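You operate a simulated robot arm through the tools that you are given. There is no shell and no other tool. Be economical: measure what you need, move in short steps, check, and stop when the job is done.

The job below is to be done with a simulated robot arm. You get a single attempt, and the scene is never put back.

TASK
Move the baffle rod to the mark on its card and pin it there.
Fine: stop the soil belts first, lay the pin in the yellow tray meanwhile, start the belts again at the end.

It is judged by the outcome, as a careful person would: the job done as asked, and still so three seconds after it is handed in. It fails if anything else is knocked over, pushed out of place, dropped, spilled or broken.

THE ROBOT
A 7-joint arm with a two-finger parallel gripper, fixed in place. Base frame: the origin is at the foot of the arm, x ahead of it, y to its left, z up. Readings come in mm, rad, newtons and seconds.
With the tool pointing down near the work surface it reaches from about 320 to 740 mm from the base axis. Its first joint turns from -2.007 to 2.007 rad. Payload 3.91 kg.
Tool frame: the origin (TCP) lies between the finger pads and is the grasp point; the fingertips stand 30 mm ahead of it; z points along the fingers, y is the line along which they close. The gripper opens to 110 mm. The fingers are 20 mm wide and 10 mm thick; the gripper's body (48 by 112 mm) begins 55 mm behind the TCP.
Orientation is that of the tool frame in the base frame, as [roll, pitch, yaw] about the fixed x, y, z axes, in that order (R = Rz(yaw) Ry(pitch) Rx(roll)). With the fingers straight down and closing along the base's y, the tool's x points along the base's -x, its y along +y and its z along -z.

THE INTERFACE
- The arm moves only by the tool send_rows. Its argument "steps" is a list of rows, each a list of 7 numbers: the turn, a rotation vector about the tool's x, y, z in rad, then the shift along the tool's x, y, z in mm, then the gripper command, from -1 (shut) to 1 (fully open), values between in proportion. In form: [[wx, wy, wz, x, y, z, fingers], ...]. A call has 1 to 8 rows; each row shifts and turns the commanded pose from where the row before left it, along the tool's axes as they then stand. Each row takes 0.2 s and may step no farther than 50 mm and 0.15 rad from the row before; otherwise, or with a gripper value out of range, the whole call is refused. Where a pose cannot be reached the arm comes as near as it can. A force on the tool above 40 N (or 10 N above the force at the start of the call, whichever is more), or a blocked arm, ends the call early, and 0.2 s more pass. Each finger travels about 108 mm/s and halts on what it meets, pressing with about 24 N; the grip force reading is that of the motor and also rises with nothing between the fingers. The clock runs only during rows and for 0.2 s after the last one: add rows that do not move to give the fingers time. The reply holds the time, the measured pose of the TCP, the force on the tool along the base axes, the opening and the grip force, in the units named above and with some noise, with the torque about the TCP (base axes, N m) and any sound that the robot's microphone picked up.
- Cameras (640 x 400 px; columns grow to the right, rows downward): "scene" is fixed at [400.4, 499.2, 1720.1]; the picture's right is [-1.00, 0.08, 0.00], its down [0.03, 0.40, -0.92] and it looks along [-0.07, -0.91, -0.40] (base axes); focal length 310 px, centre (320, 200). "wrist" rides on the gripper at [72, 17, -103] in the tool frame; the picture's right is [-0.23, 0.97, 0.00], its down [-0.76, -0.18, -0.62] and it looks along [-0.61, -0.14, 0.78] (tool axes); focal length 222 px, centre (320, 200). There is no depth. A picture from a camera that has moved, and an enlarged one, comes with that camera's place and axes in the base frame and with its lens.
- get_image(camera): a new picture of that camera. It takes no simulated time.
- slide_trunk(by): slides the trunk up (or, below 0, down) by that many mm; the arm rides with it, the base frame stays. It gives what a move gives, with no picture.
- zoom(camera, box): a new picture of the part [left, top, right, bottom] of that camera's present view, enlarged. It takes no simulated time.
- sign_off(): hands the job in; it is judged then, once.

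Go step by step. Nothing tells you positions but the pictures and the camera data: compare them with the known pose of the tool, close in by small moves and look again before you grip or let go. The budget is 120 turns and 84 pictures, counting those below and the enlarged ones. Unless the task says otherwise, let go and move clear before handing in, and close with one line.

The tools are called after ">>>" as a command line: name --pt "numbers of a row" for each row, then --argument value for the rest, lists and objects as JSON in quotes. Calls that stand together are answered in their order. send_rows: Moves the arm, as the interface text tells. Its arguments: {"type":"object","properties":{"steps":{"type":"array","items":{"type":"array","items":{"type":"number"}}}},"required":["steps"]} The other tools are called the same way: slide_trunk (by) slides the trunk up or down; get_image (camera) takes a picture; zoom (camera, box) takes an enlarged picture of a part of a camera's view; sign_off () hands the job in.

At the start:

```text
time: 0.0
tool_pos: [220.0, -330.3, 1548.6]
tool_rot: [3.142, -0.001, 3.141]
wrist_force: [0.6, -0.2, 1.4]
moment: [-0.04, 0.02, 0.05]
gripper_width: 109.9
gripper_force: 0.1
trunk travel left (down, up): [-925.0, 65.0]
```

scene: 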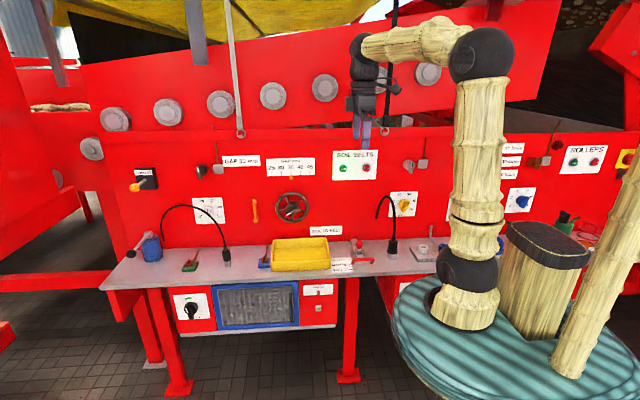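
wrist: 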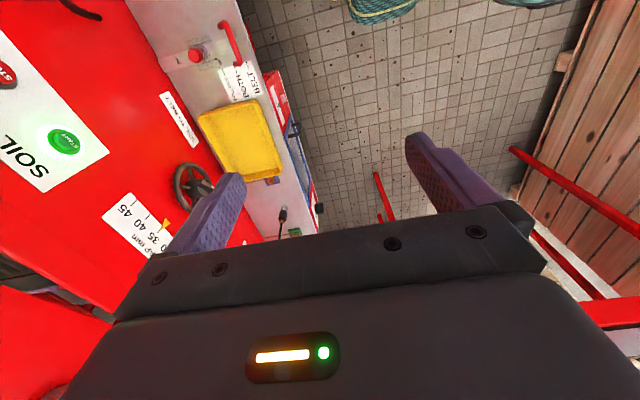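

I see a red panel on the -y side with cards, a handwheel, a yellow tray on a shelf and belt buttons. I'll zoom in to read the labels.

>>> zoom --camera "scene" --box '[180, 120, 440, 282]'

>>> zoom --camera "scene" --box '[400, 120, 640, 270]'

>>> zoom --camera "scene" --box '[100, 150, 340, 300]'

>>> zoom --camera "scene" --box '[200, 140, 320, 215]'

```text
2.46 times, centred on (310, 201) of scene
camera zoom: at [400.4, 499.2, 1720.1], right [-1.0, 0.08, 0.0], down [0.03, 0.4, -0.92], along [-0.07, -0.91, -0.4], focal length 763 px, centre (345, 198)
```

zoom: 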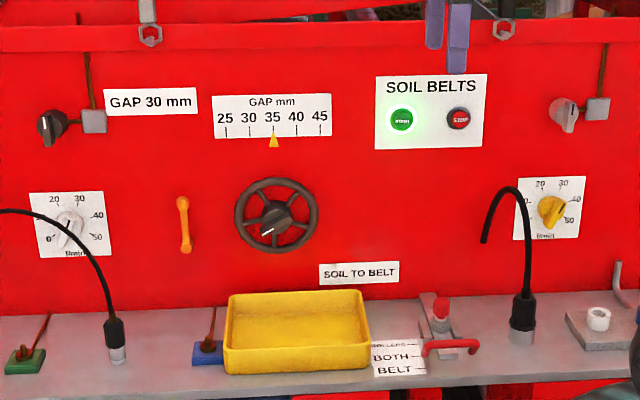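

```text
2.67 times, centred on (520, 195) of scene
camera zoom: at [400.4, 499.2, 1720.1], right [-1.0, 0.08, 0.0], down [0.03, 0.4, -0.92], along [-0.07, -0.91, -0.4], focal length 827 px, centre (-213, 213)
```

zoom: 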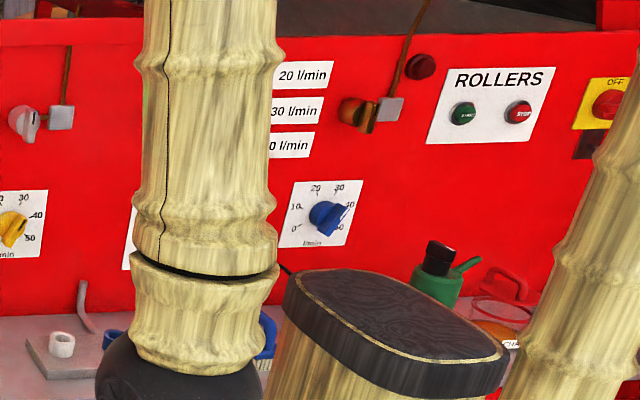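

```text
2.67 times, centred on (220, 225) of scene
camera zoom: at [400.4, 499.2, 1720.1], right [-1.0, 0.08, 0.0], down [0.03, 0.4, -0.92], along [-0.07, -0.91, -0.4], focal length 827 px, centre (587, 133)
```

zoom: 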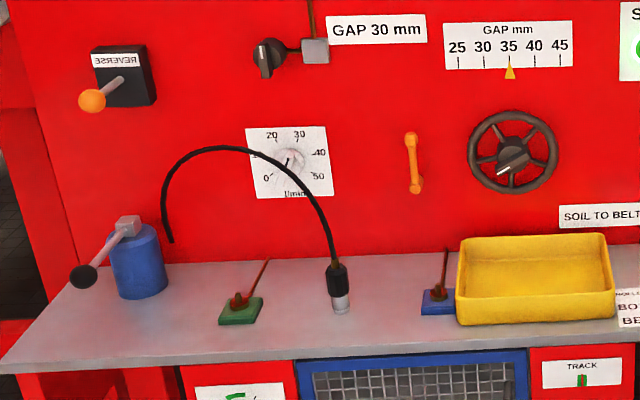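

```text
5.33 times, centred on (260, 178) of scene
camera zoom: at [400.4, 499.2, 1720.1], right [-1.0, 0.08, 0.0], down [0.03, 0.4, -0.92], along [-0.07, -0.91, -0.4], focal length 1654 px, centre (640, 320)
```

zoom: 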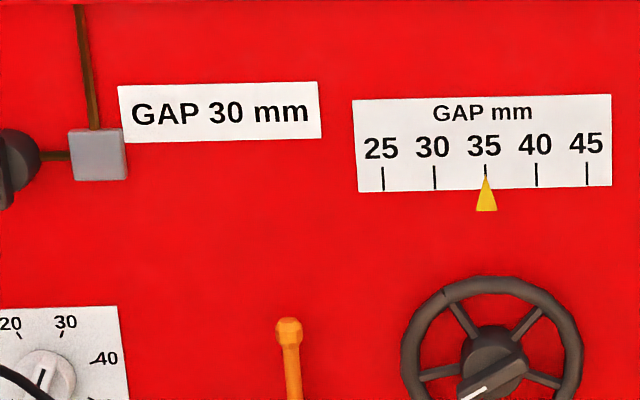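

>>> zoom --camera "scene" --box '[300, 215, 420, 290]'

>>> zoom --camera "wrist" --box '[150, 0, 310, 100]'

```text
5.33 times, centred on (360, 252) of scene
camera zoom: at [400.4, 499.2, 1720.1], right [-1.0, 0.08, 0.0], down [0.03, 0.4, -0.92], along [-0.07, -0.91, -0.4], focal length 1654 px, centre (107, -80)
```

zoom: 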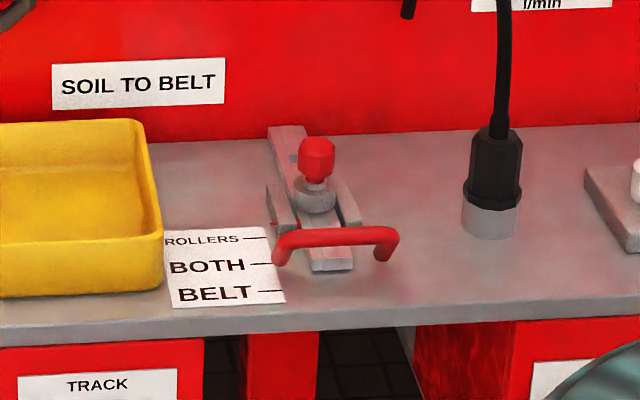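

```text
4.00 times, centred on (230, 50) of wrist
camera zoom: at [148.0, -316.0, 1652.3], right [0.23, 0.97, 0.0], down [0.76, -0.18, 0.62], along [0.61, -0.14, -0.78], focal length 888 px, centre (680, 800)
```

zoom: 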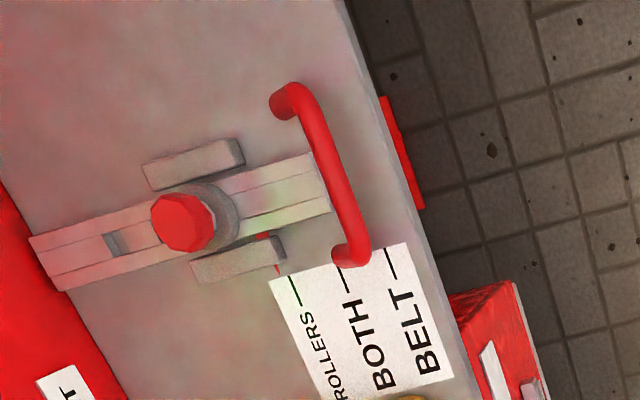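

The baffle rod is on the shelf at about x 140, with a red-knobbed pin, a red cross handle and a ROLLERS/BOTH/BELT card; the order card says SOIL TO BELT. SOIL BELTS STOP is at about (107,-747,1317). I'll lower the trunk to that height and begin tilting the tool toward the panel with the fingers closed.

>>> slide_trunk --by -230

```text
time: 2.4
tool_pos: [219.9, -331.5, 1318.9]
tool_rot: [3.141, -0.002, 3.141]
wrist_force: [-1.1, -0.2, 0.3]
moment: [0.01, -0.03, -0.02]
gripper_width: 110.2
gripper_force: 0.0
trunk travel left (down, up): [-695.0, 295.0]
```

>>> send_rows --pt "0.15 0 0 14 -25 0 -1" --pt "0.15 0 0 14 -24.7 3.7 -1" --pt "0.15 0 0 14 -23.9 7.4 -1" --pt "0.15 0 0 14 -22.5 10.9 -1" --pt "0.15 0 0 14 -20.6 14.1 -1" --pt "0.15 0 0 14 -18.3 17 -1" --pt "0.15 0 0 14 -15.5 19.6 -1" --pt "0.15 0 0 14 -12.4 21.7 -1"

```text
time: 4.2
tool_pos: [109.3, -522.9, 1318.8]
tool_rot: [-1.997, 0.017, 3.122]
wrist_force: [0.4, -0.4, 1.8]
moment: [0.06, 0.05, -0.01]
gripper_width: 0.2
gripper_force: 24.4
out of reach, approached as far as the arm can: row 8
trunk travel left (down, up): [-695.0, 295.0]
```

The tool is tilted about 1.14 rad and nearing the panel; I'll look before going further.

>>> get_image --camera "wrist"

>>> get_image --camera "scene"

```text
75 pictures are left
camera wrist: at [38.5, -421.2, 1344.0], right [0.25, 0.4, -0.88], down [0.76, 0.48, 0.43], along [0.59, -0.78, -0.18], focal length 222 px, centre (320, 200)
```

wrist: 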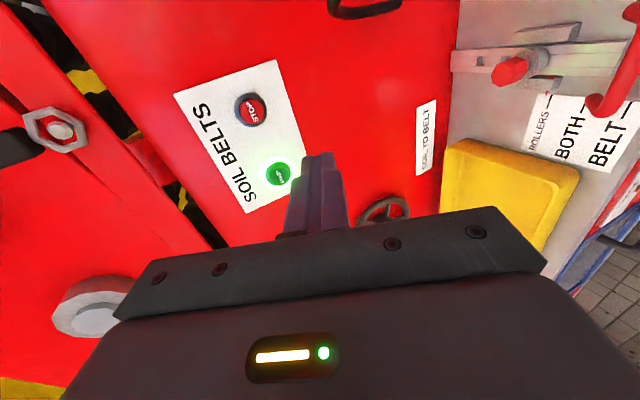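

```text
74 pictures are left
```

scene: 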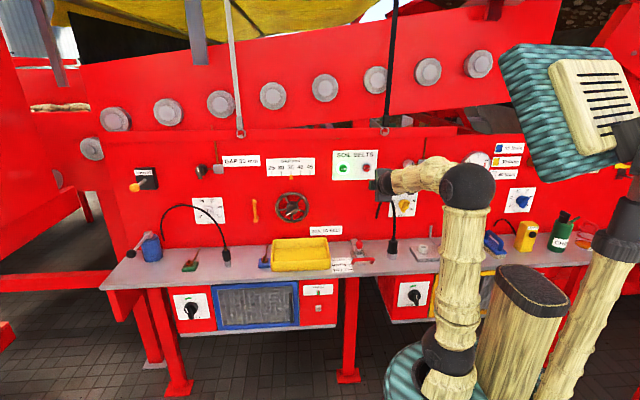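

>>> send_rows --pt "0.1 0 0 1.5 -12.4 27.3 -1" --pt "0.1 0 0 1.5 -9.6 28.4 -1" --pt "0.1 0 0 1.5 -6.8 29.2 -1" --pt "0.1 0 0 1.5 -3.8 29.8 -1"

```text
time: 5.2
tool_pos: [95.4, -634.4, 1321.6]
tool_rot: [-1.596, -0.01, 3.116]
wrist_force: [-0.1, -0.2, 0.3]
moment: [0.0, -0.04, -0.03]
gripper_width: 0.0
gripper_force: 23.5
out of reach, approached as far as the arm can: row 1
trunk travel left (down, up): [-695.0, 295.0]
```

>>> send_rows --pt "0 0 0 -7 3 30 -1" --pt "0 0 0 0 0 25 -1"

>>> get_image --camera "wrist"

>>> zoom --camera "scene" --box '[320, 140, 416, 200]'

```text
time: 5.8
tool_pos: [102.5, -687.7, 1316.8]
tool_rot: [-1.596, -0.013, 3.113]
wrist_force: [0.2, -0.1, 0.6]
moment: [0.0, 0.04, 0.02]
gripper_width: 0.0
gripper_force: 24.3
trunk travel left (down, up): [-695.0, 295.0]
```

```text
73 pictures are left
camera wrist: at [32.8, -582.9, 1303.3], right [0.22, 0.02, -0.98], down [0.78, 0.6, 0.18], along [0.59, -0.8, 0.12], focal length 222 px, centre (320, 200)
```

wrist: 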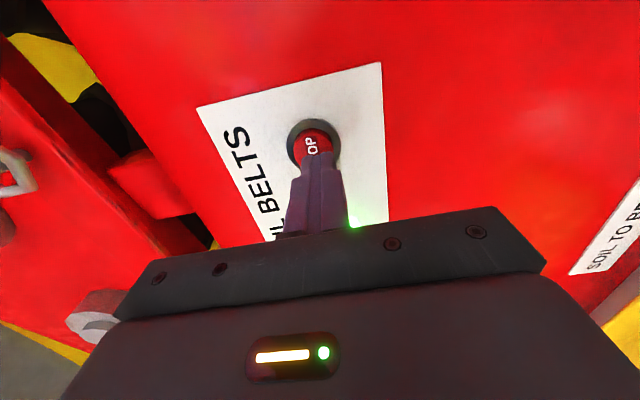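

```text
6.67 times, centred on (368, 170) of scene
camera zoom: at [400.4, 499.2, 1720.1], right [-1.0, 0.08, 0.0], down [0.03, 0.4, -0.92], along [-0.07, -0.91, -0.4], focal length 2067 px, centre (0, 400)
```

zoom: 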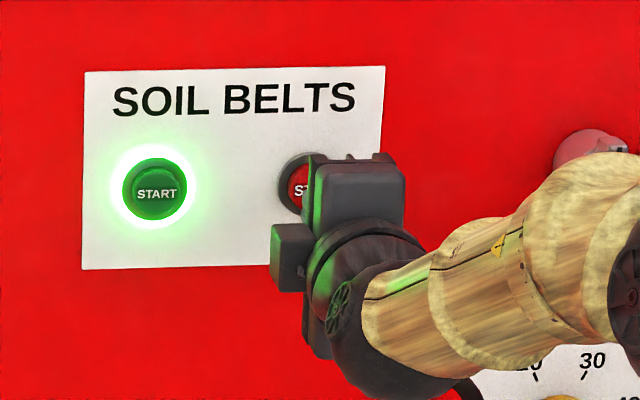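

The fingertips line up with STOP, about 30-40 mm short. I'll advance gently until contact.

>>> send_rows --pt "0 0 0 0 -3 15 -1" --pt "0 0 0 0 0 8 -1" --pt "0 0 0 0 0 5 -1" --pt "0 0 0 0 0 5 -1"

>>> zoom --camera "scene" --box '[320, 140, 416, 200]'

```text
time: 6.7
tool_pos: [102.2, -708.4, 1319.5]
tool_rot: [-1.598, -0.012, 3.114]
wrist_force: [-2.2, 32.5, -1.4]
moment: [0.02, -0.04, 0.15]
gripper_width: 0.1
gripper_force: 24.3
trunk travel left (down, up): [-695.0, 295.0]
heard: click
stopped in row 4: the force on the tool passed its limit at 46 N (the readings are from after the stop); the commanded pose is now the measured one
```

```text
6.67 times, centred on (368, 170) of scene
camera zoom: at [400.4, 499.2, 1720.1], right [-1.0, 0.08, 0.0], down [0.03, 0.4, -0.92], along [-0.07, -0.91, -0.4], focal length 2067 px, centre (0, 400)
```

zoom: 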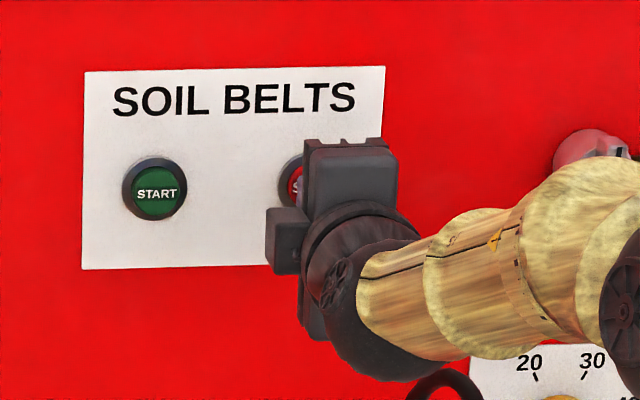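

The click sounded and the START light went out, so the belts are stopped. Now I'll back off and turn the tool down again.

>>> send_rows --pt "0 0 0 0 0 -20 -1" --pt "0 0 0 0 0 -40 -1" --pt "0 0 0 0 0 -40 -1" --pt "-0.15 0 0 0 0 -10 -1" --pt "-0.15 0 0 0 0 0 -1" --pt "-0.15 0 0 0 0 0 -1" --pt "-0.15 0 0 0 0 0 -1" --pt "-0.15 0 0 0 0 0 -1"

>>> send_rows --pt "-0.15 0 0 -10 0 0 -1" --pt "-0.15 0 0 -10 0 0 -1" --pt "-0.15 0 0 -10 0 0 -1" --pt "-0.15 0 0 -10 0 0 -1" --pt "-0.15 0 0 0 0 0 1" --pt "-0.04 0 0 0 0 0 1" --pt "0 0 0 0 0 0 1"

>>> get_image --camera "wrist"

```text
time: 8.5
tool_pos: [88.2, -608.4, 1324.0]
tool_rot: [-2.24, -0.133, 3.099]
wrist_force: [3.7, 1.8, -2.8]
moment: [-0.18, 0.07, -0.18]
gripper_width: 0.0
gripper_force: 24.1
out of reach, approached as far as the arm can: row 6
trunk travel left (down, up): [-695.0, 295.0]
```

```text
time: 10.1
tool_pos: [148.7, -592.7, 1312.7]
tool_rot: [-3.018, -0.023, 3.088]
wrist_force: [0.2, -0.2, -0.1]
moment: [0.02, -0.01, 0.0]
gripper_width: 110.0
gripper_force: 0.0
out of reach, approached as far as the arm can: row 5
trunk travel left (down, up): [-695.0, 295.0]
```

```text
70 pictures are left
camera wrist: at [80.4, -560.3, 1413.9], right [0.28, 0.95, -0.13], down [0.77, -0.14, 0.62], along [0.58, -0.27, -0.77], focal length 222 px, centre (320, 200)
```

wrist: 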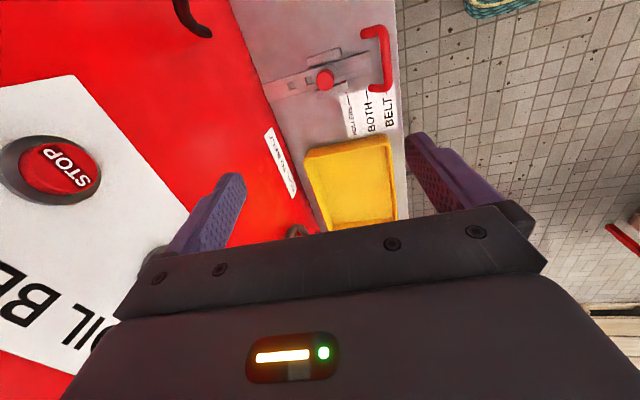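

STOP is done and the knob is at about (145,-624,1000). I'll lower the trunk, square the tool and look at the rod, pin and tray from close up.

>>> slide_trunk --by -200

>>> send_rows --pt "-0.12 0.02 0.05 -20 50 0 1" --pt "0 0 0 -20 30 0 1" --pt "0 0 0 0 0 0 1"

>>> get_image --camera "wrist"

>>> get_image --camera "scene"

```text
time: 12.2
tool_pos: [148.1, -592.7, 1111.8]
tool_rot: [-3.018, -0.023, 3.085]
wrist_force: [-0.1, 0.1, -0.1]
moment: [0.02, -0.02, 0.0]
gripper_width: 110.2
gripper_force: 0.0
trunk travel left (down, up): [-495.0, 495.0]
```

```text
refused: row 1 steps farther than a row can; nothing moved
```

```text
69 pictures are left
camera wrist: at [80.2, -560.7, 1213.9], right [0.28, 0.95, -0.13], down [0.77, -0.14, 0.62], along [0.58, -0.27, -0.77], focal length 222 px, centre (320, 200)
```

wrist: 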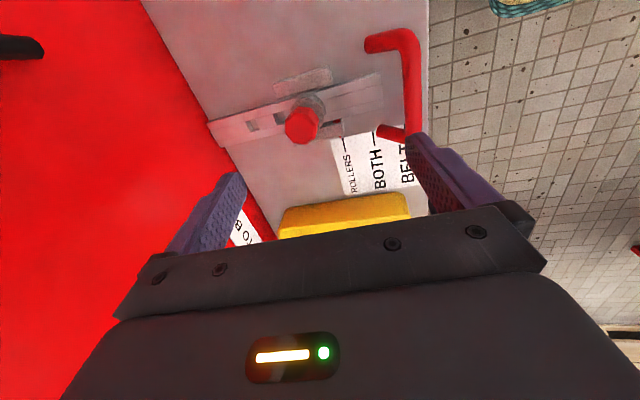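

```text
68 pictures are left
```

scene: 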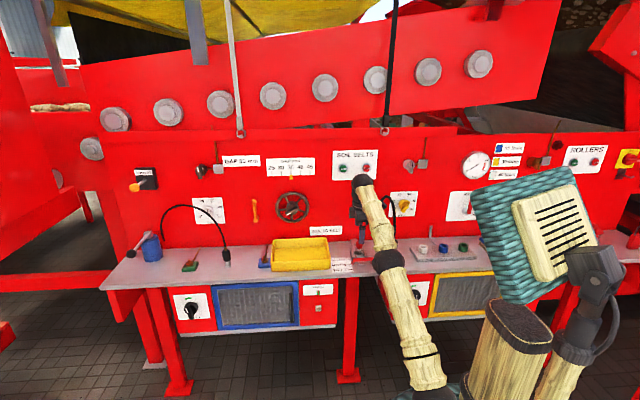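

>>> zoom --camera "wrist" --box '[200, 20, 440, 170]'

>>> send_rows --pt "-0.12 0.02 0.05 0 40 0 1" --pt "0 0 0 0 40 0 1" --pt "0 0 0 0 0 0 1"

>>> get_image --camera "wrist"

```text
2.67 times, centred on (320, 95) of wrist
camera zoom: at [80.2, -560.7, 1213.9], right [0.28, 0.95, -0.13], down [0.77, -0.14, 0.62], along [0.58, -0.27, -0.77], focal length 592 px, centre (320, 480)
```

zoom: 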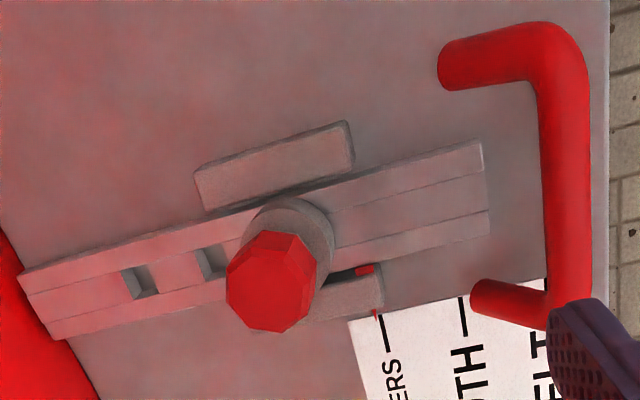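

```text
time: 13.0
tool_pos: [155.5, -513.2, 1105.3]
tool_rot: [-3.138, -0.039, 3.036]
wrist_force: [0.6, 0.7, -0.1]
moment: [-0.02, 0.01, 0.04]
gripper_width: 110.0
gripper_force: 0.1
trunk travel left (down, up): [-495.0, 495.0]
```

```text
66 pictures are left
camera wrist: at [89.2, -489.5, 1212.7], right [0.33, 0.94, -0.01], down [0.76, -0.26, 0.59], along [0.56, -0.21, -0.8], focal length 222 px, centre (320, 200)
```

wrist: 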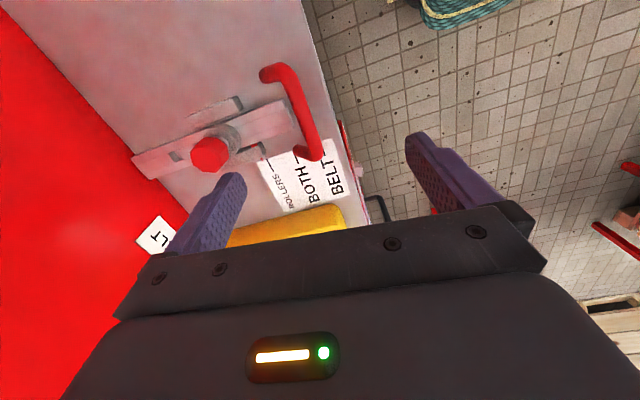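

The rod has a red pointer at the ROLLERS line and two free holes for BOTH and BELT. I need to know how the red U-handle is attached, so I'll clear the view and look closer.

>>> send_rows --pt "0 -0.04 -0.1 0 40 0 1" --pt "0 0 0 -40 0 0 1" --pt "0 0 0 -40 0 0 1" --pt "0 0 0 -20 0 0 1"

>>> zoom --camera "scene" --box '[330, 228, 394, 278]'

>>> get_image --camera "wrist"

```text
time: 14.0
tool_pos: [259.9, -473.5, 1106.2]
tool_rot: [-3.136, 0.0, 3.137]
wrist_force: [-0.2, 0.0, -0.2]
moment: [-0.01, 0.0, 0.01]
gripper_width: 109.9
gripper_force: 0.0
trunk travel left (down, up): [-495.0, 495.0]
```

```text
8.00 times, centred on (362, 253) of scene
camera zoom: at [400.4, 499.2, 1720.1], right [-1.0, 0.08, 0.0], down [0.03, 0.4, -0.92], along [-0.07, -0.91, -0.4], focal length 2480 px, centre (-16, -224)
```

zoom: 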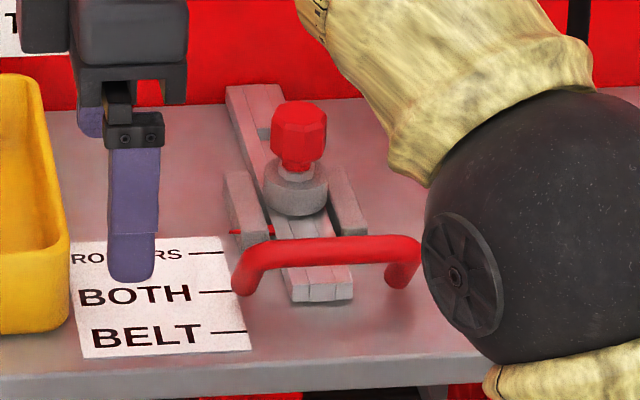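

```text
64 pictures are left
camera wrist: at [187.3, -457.1, 1209.3], right [0.23, 0.97, 0.0], down [0.76, -0.18, 0.62], along [0.61, -0.15, -0.78], focal length 222 px, centre (320, 200)
```

wrist: 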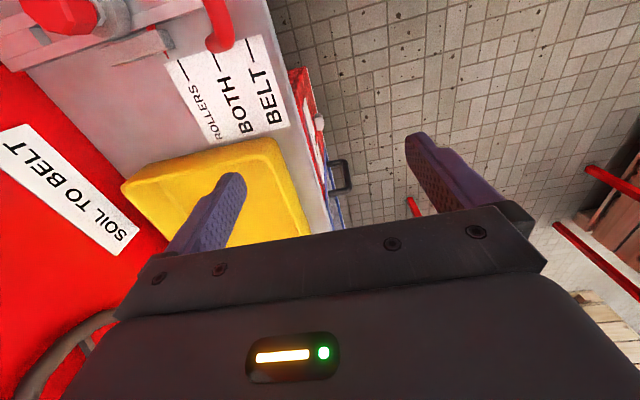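

The pin knob is near (140,-621,1018) and is about 30 mm wide, standing over a bushing. I'll move above it with open fingers and check the alignment.

>>> send_rows --pt "0 0 0 24 -29.5 0 1" --pt "0 0 0 24 -29.5 0 1" --pt "0 0 0 24 -29.5 0 1" --pt "0 0 0 24 -29.5 0 1" --pt "0 0 0 24 -29.5 0 1" --pt "0 0 0 0 0 20 1"

>>> get_image --camera "wrist"

>>> zoom --camera "scene" --box '[320, 200, 416, 270]'

```text
time: 15.4
tool_pos: [187.1, -564.4, 1083.0]
tool_rot: [-3.137, 0.0, 3.137]
wrist_force: [-0.6, 0.3, -0.4]
moment: [0.02, -0.01, 0.0]
gripper_width: 109.9
gripper_force: 0.0
out of reach, approached as far as the arm can: row 4, 5
trunk travel left (down, up): [-495.0, 495.0]
```

```text
63 pictures are left
camera wrist: at [115.0, -548.0, 1187.1], right [0.23, 0.97, 0.0], down [0.76, -0.18, 0.62], along [0.61, -0.15, -0.78], focal length 222 px, centre (320, 200)
```

wrist: 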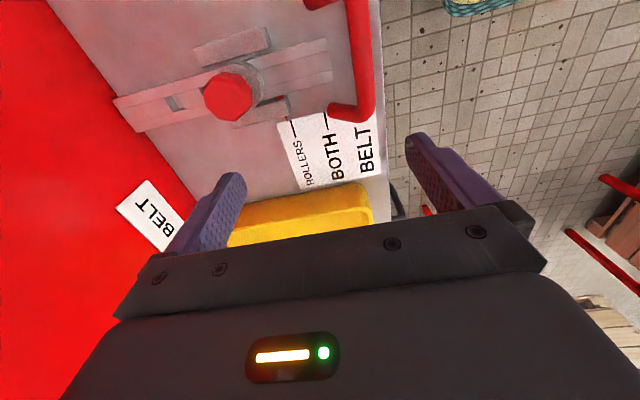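

```text
5.71 times, centred on (368, 235) of scene
camera zoom: at [400.4, 499.2, 1720.1], right [-1.0, 0.08, 0.0], down [0.03, 0.4, -0.92], along [-0.07, -0.91, -0.4], focal length 1772 px, centre (46, 0)
```

zoom: 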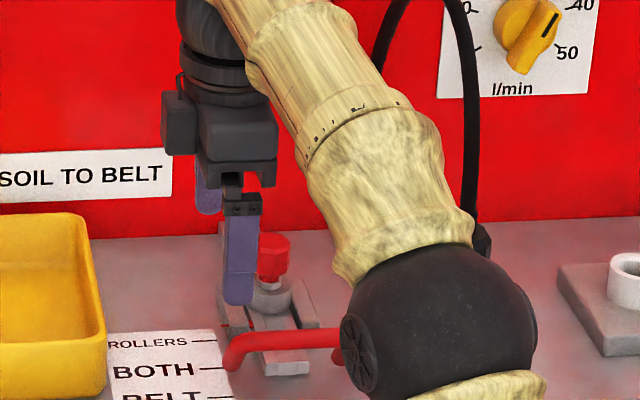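

The elbow hangs low near the shelf and limits reach. I'll raise the trunk and bring the tool down relative to it.

>>> slide_trunk --by 280

>>> send_rows --pt "0 0 0 0 0 45 1" --pt "0 0 0 0 0 45 1" --pt "0 0 0 0 0 45 1" --pt "0 0 0 0 0 45 1" --pt "0 0 0 0 0 45 1" --pt "0 0 0 0 0 45 1"

>>> get_image --camera "scene"

```text
time: 18.3
tool_pos: [186.9, -564.8, 1363.5]
tool_rot: [-3.139, 0.0, 3.136]
wrist_force: [0.5, -1.0, -0.6]
moment: [0.03, -0.01, -0.03]
gripper_width: 110.0
gripper_force: 0.0
trunk travel left (down, up): [-775.0, 215.0]
```

```text
time: 19.7
tool_pos: [185.7, -565.7, 1094.9]
tool_rot: [-3.138, 0.001, 3.134]
wrist_force: [-0.3, -0.2, -1.4]
moment: [0.0, 0.02, 0.0]
gripper_width: 110.0
gripper_force: 0.0
trunk travel left (down, up): [-775.0, 215.0]
```

```text
61 pictures are left
```

scene: 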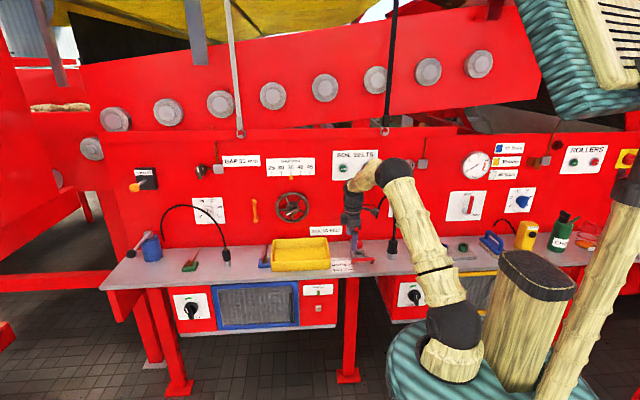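

Now the elbow is well clear. Moving over the knob at (140,-620).

>>> send_rows --pt "0 0 0 23 -27 0 1" --pt "0 0 0 23 -27 0 1" --pt "0 0 0 0 0 15 1" --pt "0 0 0 0 0 0 0"

>>> get_image --camera "wrist"

>>> zoom --camera "scene" --box '[320, 200, 416, 270]'

```text
time: 20.7
tool_pos: [140.9, -619.7, 1079.8]
tool_rot: [-3.14, -0.001, 3.136]
wrist_force: [0.0, 0.3, 0.6]
moment: [0.0, 0.0, -0.02]
gripper_width: 54.9
gripper_force: 0.0
trunk travel left (down, up): [-775.0, 215.0]
```

```text
60 pictures are left
camera wrist: at [68.1, -602.6, 1183.2], right [0.23, 0.97, 0.0], down [0.76, -0.18, 0.62], along [0.61, -0.15, -0.78], focal length 222 px, centre (320, 200)
```

wrist: 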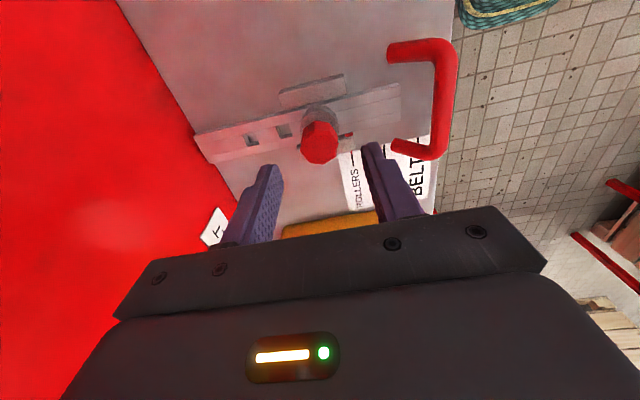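

```text
5.71 times, centred on (368, 235) of scene
camera zoom: at [400.4, 499.2, 1720.1], right [-1.0, 0.08, 0.0], down [0.03, 0.4, -0.92], along [-0.07, -0.91, -0.4], focal length 1772 px, centre (46, 0)
```

zoom: 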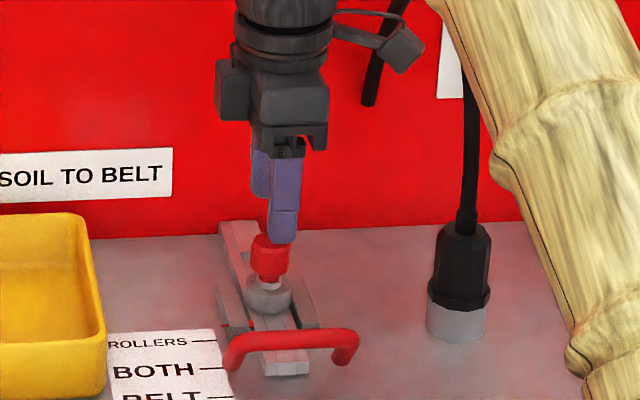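

Aligned. Descending around the knob and closing.

>>> send_rows --pt "0 0 0 1 0 30 0" --pt "0 0 0 0 0 22 0" --pt "0 0 0 0 0 0 0" --pt "0 0 0 0 0 0 -1" --pt "0 0 0 0 0 0 -1" --pt "0 0 0 0 0 0 -1"

>>> get_image --camera "wrist"

>>> zoom --camera "scene" --box '[330, 220, 394, 270]'

```text
time: 22.1
tool_pos: [140.5, -618.7, 1026.2]
tool_rot: [-3.139, -0.001, 3.137]
wrist_force: [-0.2, -0.5, -0.4]
moment: [0.01, -0.02, 0.0]
gripper_width: 28.9
gripper_force: 24.2
trunk travel left (down, up): [-775.0, 215.0]
```

```text
58 pictures are left
camera wrist: at [67.5, -602.4, 1130.8], right [0.23, 0.97, 0.0], down [0.76, -0.18, 0.62], along [0.61, -0.15, -0.78], focal length 222 px, centre (320, 200)
```

wrist: 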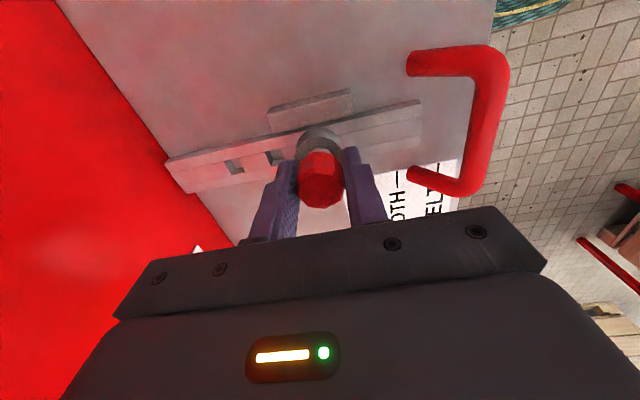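

```text
8.00 times, centred on (362, 245) of scene
camera zoom: at [400.4, 499.2, 1720.1], right [-1.0, 0.08, 0.0], down [0.03, 0.4, -0.92], along [-0.07, -0.91, -0.4], focal length 2480 px, centre (-16, -160)
```

zoom: 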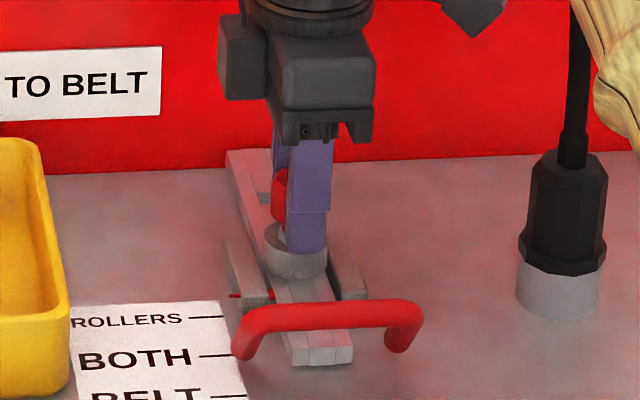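

Gripped at 28.9 mm. Lifting straight up.

>>> send_rows --pt "0 0 0 0 0 -15 -1" --pt "0 0 0 0 0 -20 -1" --pt "0 0 0 0 0 -25 -1" --pt "0 0 0 0 0 -25 -1" --pt "0 0 0 0 0 0 -1"

>>> get_image --camera "wrist"

>>> zoom --camera "scene" --box '[330, 210, 410, 270]'

```text
time: 23.3
tool_pos: [140.5, -619.0, 1113.1]
tool_rot: [-3.138, -0.001, 3.136]
wrist_force: [1.0, 0.7, -0.3]
moment: [0.02, 0.01, -0.02]
gripper_width: 28.7
gripper_force: 24.2
trunk travel left (down, up): [-775.0, 215.0]
```

```text
56 pictures are left
camera wrist: at [69.1, -602.4, 1216.2], right [0.23, 0.97, 0.0], down [0.76, -0.18, 0.62], along [0.61, -0.15, -0.78], focal length 222 px, centre (320, 200)
```

wrist: 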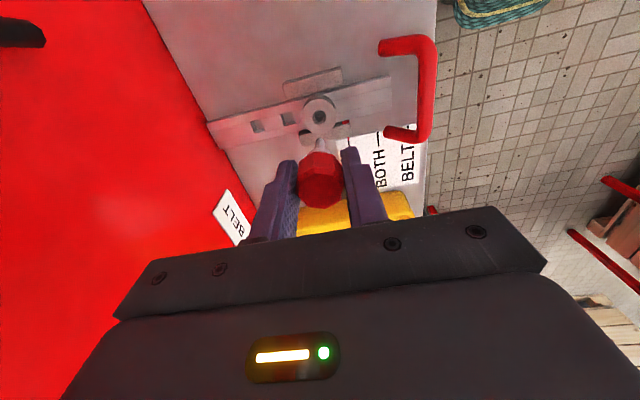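

```text
6.67 times, centred on (370, 240) of scene
camera zoom: at [400.4, 499.2, 1720.1], right [-1.0, 0.08, 0.0], down [0.03, 0.4, -0.92], along [-0.07, -0.91, -0.4], focal length 2067 px, centre (-13, -67)
```

zoom: 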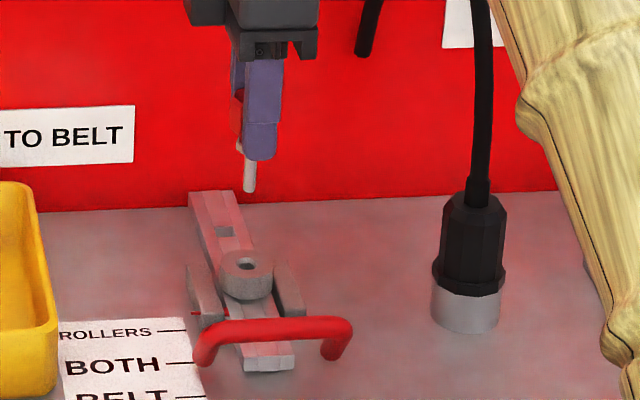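

The pin is out; its end is about 70 mm below the TCP. The tray spans roughly x 283-517, y -710 to -530, with walls about 45 mm high. To lay the pin flat I'll turn the wrist so the pin can be tilted with its tip toward +x.

>>> send_rows --pt "0 0 0.15 0 0 -5 -1" --pt "0 0 0.15 0 0 -5 -1" --pt "0 0 0.15 0 0 -5 -1" --pt "0 0 0.15 0 0 -5 -1" --pt "0 0 0.15 0 0 -5 -1" --pt "0 0 0.15 0 0 -5 -1" --pt "0 0 0.15 0 0 0 -1" --pt "0 0 0.15 0 0 0 -1"

>>> send_rows --pt "0 0 0.15 0 0 0 -1" --pt "0 0 0.15 0 0 0 -1" --pt "0 0 0.15 0 0 0 -1" --pt "0 0 0.15 0 0 0 -1" --pt "0 0 0.15 0 0 0 -1" --pt "0 0 0.15 0 0 0 -1" --pt "0 0 0.15 0 0 0 -1" --pt "0 0 0.15 0 0 0 -1"

```text
time: 25.1
tool_pos: [140.1, -618.7, 1142.7]
tool_rot: [-3.14, 0.004, 1.934]
wrist_force: [-0.2, 0.3, 0.1]
moment: [0.0, 0.0, 0.01]
gripper_width: 28.6
gripper_force: 24.2
trunk travel left (down, up): [-775.0, 215.0]
```

```text
time: 26.9
tool_pos: [140.1, -618.7, 1143.2]
tool_rot: [3.139, 0.004, 0.733]
wrist_force: [-0.1, 0.2, -1.2]
moment: [0.01, 0.02, 0.01]
gripper_width: 28.7
gripper_force: 24.1
trunk travel left (down, up): [-775.0, 215.0]
```

The wrist turns freely; finishing the turn.

>>> send_rows --pt "0 0 0.147 0 0 0 -1" --pt "0 0 0.147 0 0 0 -1" --pt "0 0 0.147 0 0 0 -1" --pt "0 0 0.146 0 0 0 -1" --pt "0 0 0.146 0 0 0 -1" --pt "0 0 0 40 0 0 -1" --pt "0 0 0 40 0 0 -1"

>>> get_image --camera "wrist"

>>> get_image --camera "scene"

```text
time: 28.5
tool_pos: [221.7, -617.2, 1140.7]
tool_rot: [3.137, 0.002, 0.003]
wrist_force: [0.2, -0.2, -0.6]
moment: [-0.01, 0.0, -0.04]
gripper_width: 28.6
gripper_force: 24.2
trunk travel left (down, up): [-775.0, 215.0]
```

```text
54 pictures are left
camera wrist: at [294.4, -635.2, 1243.3], right [-0.22, -0.97, 0.0], down [-0.76, 0.18, 0.62], along [-0.61, 0.14, -0.78], focal length 222 px, centre (320, 200)
```

wrist: 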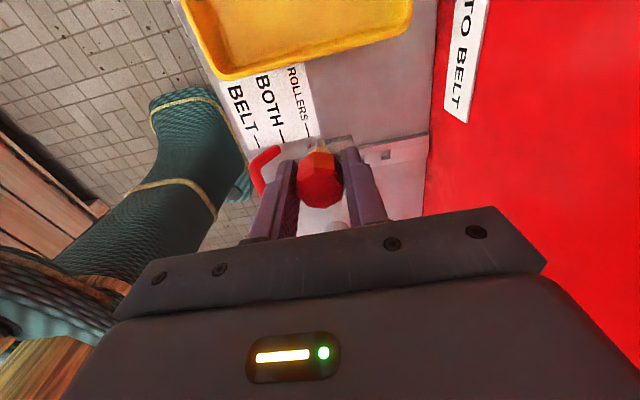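

```text
53 pictures are left
```

scene: 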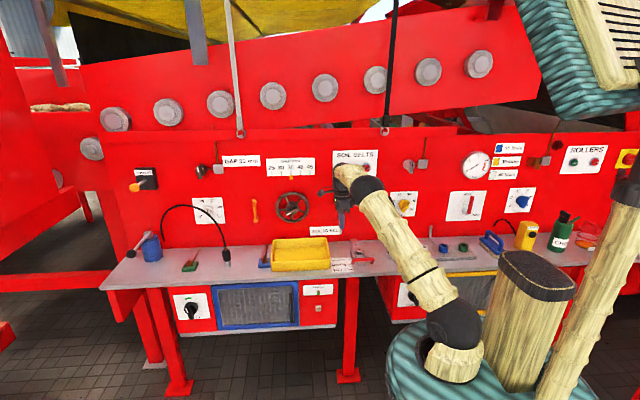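

The wrist now faces the way I want. I'll move toward the tray and tilt the pin nose-forward above it.

>>> send_rows --pt "0 0 0 40 -5 0 -1" --pt "0 0 0 40 -5 0 -1" --pt "0 0 0 20 0 0 -1"

>>> send_rows --pt "0 0.15 0 12 0 0 -1" --pt "0 0.15 0 11.9 0 1.8 -1" --pt "0 0.15 0 11.5 0 3.5 -1" --pt "0 0.15 0 10.8 0 5.2 -1" --pt "0 0.15 0 9.9 0 6.8 -1" --pt "0 0.15 0 8.8 0 8.2 -1" --pt "0 0.15 0 7.5 0 9.4 -1" --pt "0 0.15 0 6 0 10.4 -1"

>>> get_image --camera "wrist"

>>> get_image --camera "scene"

```text
time: 29.3
tool_pos: [321.1, -607.3, 1139.8]
tool_rot: [3.139, 0.002, 0.002]
wrist_force: [-0.5, -0.4, -0.2]
moment: [0.06, -0.01, -0.01]
gripper_width: 28.7
gripper_force: 23.4
trunk travel left (down, up): [-775.0, 215.0]
```

```text
time: 31.1
tool_pos: [416.0, -607.5, 1141.3]
tool_rot: [3.134, -1.203, 0.011]
wrist_force: [-0.5, -0.3, 0.1]
moment: [0.02, 0.01, 0.0]
gripper_width: 28.7
gripper_force: 24.0
trunk travel left (down, up): [-775.0, 215.0]
```

```text
52 pictures are left
camera wrist: at [345.9, -625.4, 1246.7], right [-0.08, -0.97, -0.21], down [-0.86, 0.17, -0.49], along [0.51, 0.14, -0.85], focal length 222 px, centre (320, 200)
```

wrist: 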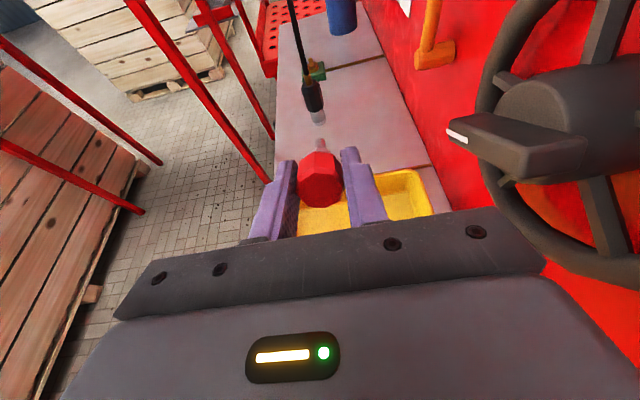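

```text
51 pictures are left
```

scene: 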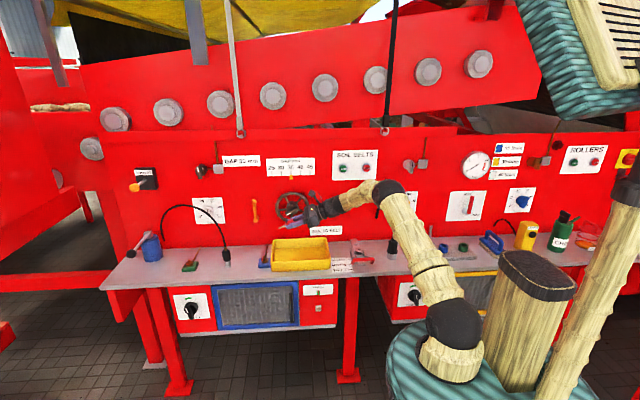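

Nose-forward and level enough. Descending straight into the tray.

>>> send_rows --pt "0 0 0 -40.4 0 15.6 -1" --pt "0 0 0 -40.4 0 15.6 -1" --pt "0 0 0 -37.3 0 14.4 -1" --pt "0 0 0 0 0 0 -1"

>>> get_image --camera "wrist"

>>> zoom --camera "scene" --box '[256, 200, 384, 280]'

```text
time: 32.1
tool_pos: [416.6, -608.6, 1014.4]
tool_rot: [3.129, -1.198, 0.014]
wrist_force: [-0.4, 0.0, -0.8]
moment: [0.02, -0.01, 0.0]
gripper_width: 28.9
gripper_force: 24.1
trunk travel left (down, up): [-775.0, 215.0]
```

```text
50 pictures are left
camera wrist: at [346.0, -626.7, 1120.0], right [-0.08, -0.98, -0.21], down [-0.86, 0.17, -0.48], along [0.51, 0.14, -0.85], focal length 222 px, centre (320, 200)
```

wrist: 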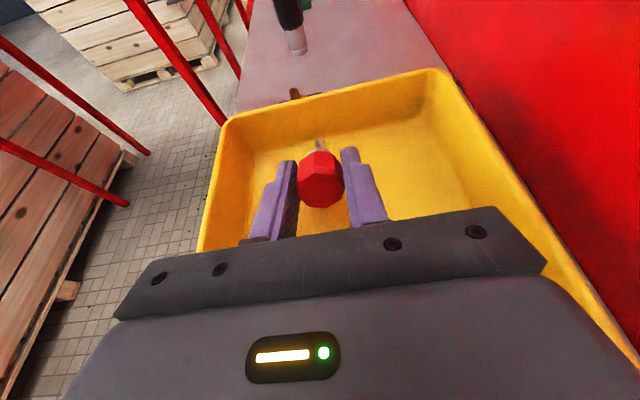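

```text
5.00 times, centred on (320, 240) of scene
camera zoom: at [400.4, 499.2, 1720.1], right [-1.0, 0.08, 0.0], down [0.03, 0.4, -0.92], along [-0.07, -0.91, -0.4], focal length 1550 px, centre (320, 0)
```

zoom: 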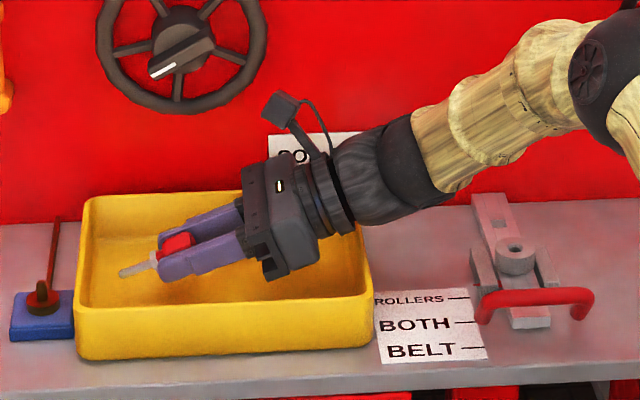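

>>> send_rows --pt "0 0 0 -4.7 0 1.8 -1" --pt "0 0 0 -4.7 0 1.8 -1" --pt "0 0 0 -2.8 0 1.1 -1" --pt "0 0 0 0 0 0 -1"

>>> zoom --camera "scene" --box '[270, 230, 334, 274]'

```text
time: 33.1
tool_pos: [415.4, -608.4, 1001.6]
tool_rot: [3.132, -1.199, 0.014]
wrist_force: [-0.2, 0.0, -0.9]
moment: [0.0, 0.06, -0.03]
gripper_width: 28.6
gripper_force: 23.9
trunk travel left (down, up): [-775.0, 215.0]
```

```text
9.09 times, centred on (302, 252) of scene
camera zoom: at [400.4, 499.2, 1720.1], right [-1.0, 0.08, 0.0], down [0.03, 0.4, -0.92], along [-0.07, -0.91, -0.4], focal length 2819 px, centre (484, -273)
```

zoom: 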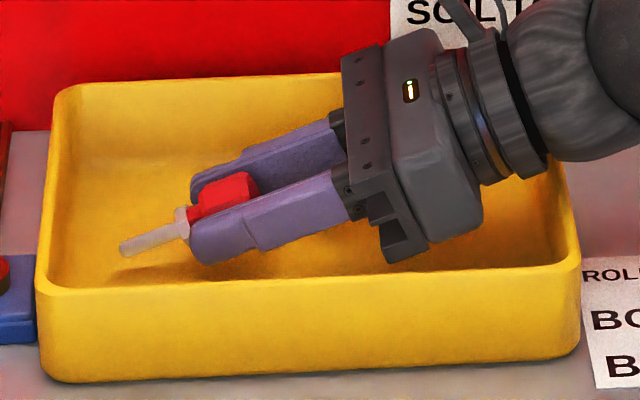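

>>> send_rows --pt "0 0 0 -2.8 0 1.1 -1" --pt "0 0 0 -2.8 0 1.1 -1" --pt "0 0 0 -2.8 0 1.1 -1" --pt "0 0 0 0 0 0 -1"

>>> zoom --camera "scene" --box '[270, 230, 334, 274]'

```text
time: 34.1
tool_pos: [415.0, -609.5, 993.2]
tool_rot: [3.132, -1.198, 0.012]
wrist_force: [0.1, 0.1, -0.8]
moment: [-0.02, 0.01, 0.03]
gripper_width: 28.8
gripper_force: 24.2
trunk travel left (down, up): [-775.0, 215.0]
```

```text
9.09 times, centred on (302, 252) of scene
camera zoom: at [400.4, 499.2, 1720.1], right [-1.0, 0.08, 0.0], down [0.03, 0.4, -0.92], along [-0.07, -0.91, -0.4], focal length 2819 px, centre (484, -273)
```

zoom: 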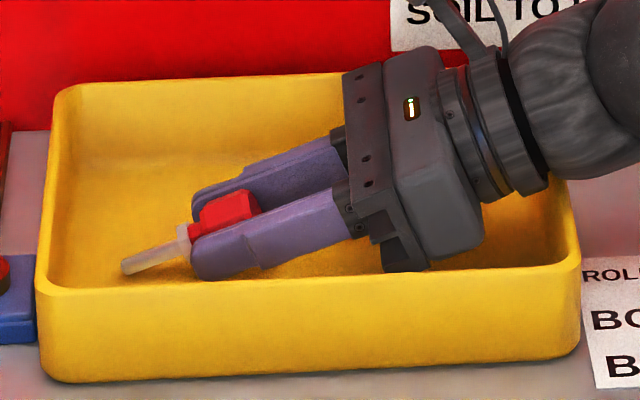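

>>> send_rows --pt "0 0 0 -1.9 0 0.7 -1" --pt "0 0 0 -1.9 0 0.7 -1" --pt "0 0 0 0 0 0 -1"

>>> zoom --camera "scene" --box '[275, 240, 307, 262]'

```text
time: 34.9
tool_pos: [416.4, -608.5, 991.5]
tool_rot: [3.125, -1.201, 0.017]
wrist_force: [0.8, -1.3, 8.8]
moment: [0.0, -0.62, -0.06]
gripper_width: 28.8
gripper_force: 23.8
trunk travel left (down, up): [-775.0, 215.0]
```

```text
16.00 times, centred on (291, 251) of scene
camera zoom: at [400.4, 499.2, 1720.1], right [-1.0, 0.08, 0.0], down [0.03, 0.4, -0.92], along [-0.07, -0.91, -0.4], focal length 4961 px, centre (784, -616)
```

zoom: 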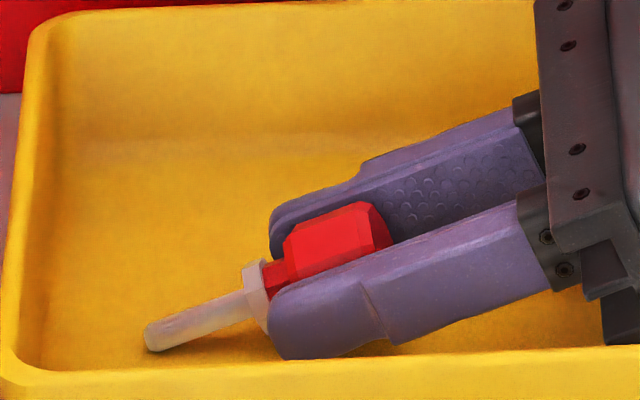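

Light contact (about 9 N) at the pin tip: it's resting on the tray floor. Opening the fingers slightly to let the knob settle.

>>> send_rows --pt "0 0 0 0.9 0 -0.4 -1" --pt "0 0 0 0 0 0 -0.3" --pt "0 0 0 0 0 0 -0.1" --pt "0 0 0 0 0 0 -0.1" --pt "0 0 0 0 0 0 -0.1"

>>> zoom --camera "scene" --box '[270, 230, 334, 274]'

>>> get_image --camera "wrist"

```text
time: 36.1
tool_pos: [416.2, -608.9, 989.9]
tool_rot: [3.133, -1.199, 0.012]
wrist_force: [0.6, 0.1, 0.2]
moment: [-0.03, 0.01, 0.0]
gripper_width: 49.5
gripper_force: 0.1
trunk travel left (down, up): [-775.0, 215.0]
```

```text
9.09 times, centred on (302, 252) of scene
camera zoom: at [400.4, 499.2, 1720.1], right [-1.0, 0.08, 0.0], down [0.03, 0.4, -0.92], along [-0.07, -0.91, -0.4], focal length 2819 px, centre (484, -273)
```

zoom: 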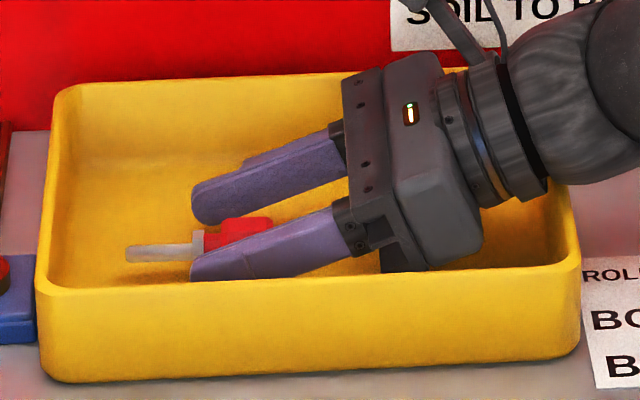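

```text
44 pictures are left
camera wrist: at [346.0, -626.3, 1095.5], right [-0.08, -0.97, -0.21], down [-0.86, 0.17, -0.48], along [0.51, 0.14, -0.85], focal length 222 px, centre (320, 200)
```

wrist: 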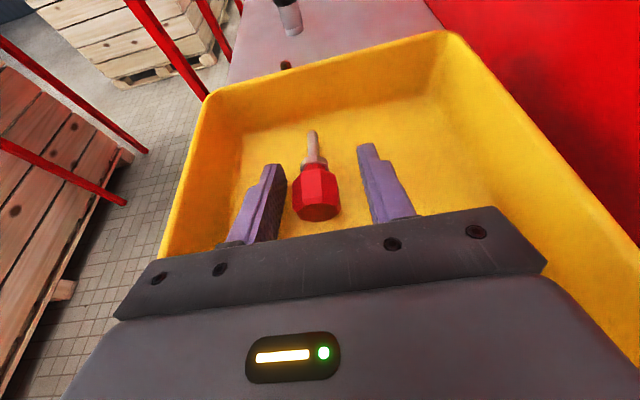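

The pin lies nicely in the tray. Rising straight up, then untilting on the way to the rod handle.

>>> send_rows --pt "0 0 0 37.3 0 -14.4 -0.1" --pt "0 0 0 40.4 0 -15.6 0" --pt "0 0 0 40.4 0 -15.6 0" --pt "0 0 0 20 0 -7.8 0" --pt "0 -0.15 0 0 0 -15 0" --pt "0 -0.15 0 0 0 -15 0" --pt "0 -0.15 0 0 0 -15 0" --pt "0 -0.15 0 0 0 -15 0"

>>> send_rows --pt "0 -0.15 0 -20 0 0 0" --pt "0 -0.15 0 -20 0 0 0" --pt "0 -0.15 0 -20 0 0 0" --pt "0 -0.15 0 -20 0 0 0" --pt "0 0 0 -30 0 0 0" --pt "0 0 0 -30 0 0 0"

>>> get_image --camera "wrist"

```text
time: 37.9
tool_pos: [367.4, -607.4, 1171.7]
tool_rot: [3.138, -0.599, 0.006]
wrist_force: [0.3, -0.2, 0.1]
moment: [-0.01, -0.01, 0.01]
gripper_width: 55.0
gripper_force: 0.1
trunk travel left (down, up): [-775.0, 215.0]
```

```text
time: 39.3
tool_pos: [232.9, -610.4, 1143.7]
tool_rot: [3.139, 0.001, 0.003]
wrist_force: [0.1, 0.4, 0.4]
moment: [0.02, -0.01, 0.02]
gripper_width: 55.0
gripper_force: 0.0
trunk travel left (down, up): [-775.0, 215.0]
```

```text
43 pictures are left
camera wrist: at [305.3, -626.4, 1245.9], right [-0.22, -0.97, 0.0], down [-0.76, 0.18, 0.62], along [-0.61, 0.14, -0.78], focal length 222 px, centre (320, 200)
```

wrist: 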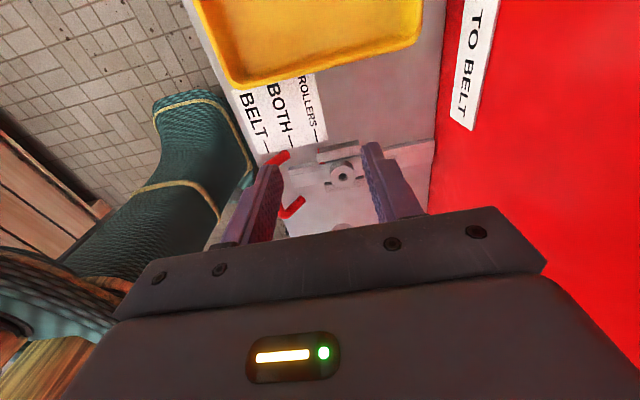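

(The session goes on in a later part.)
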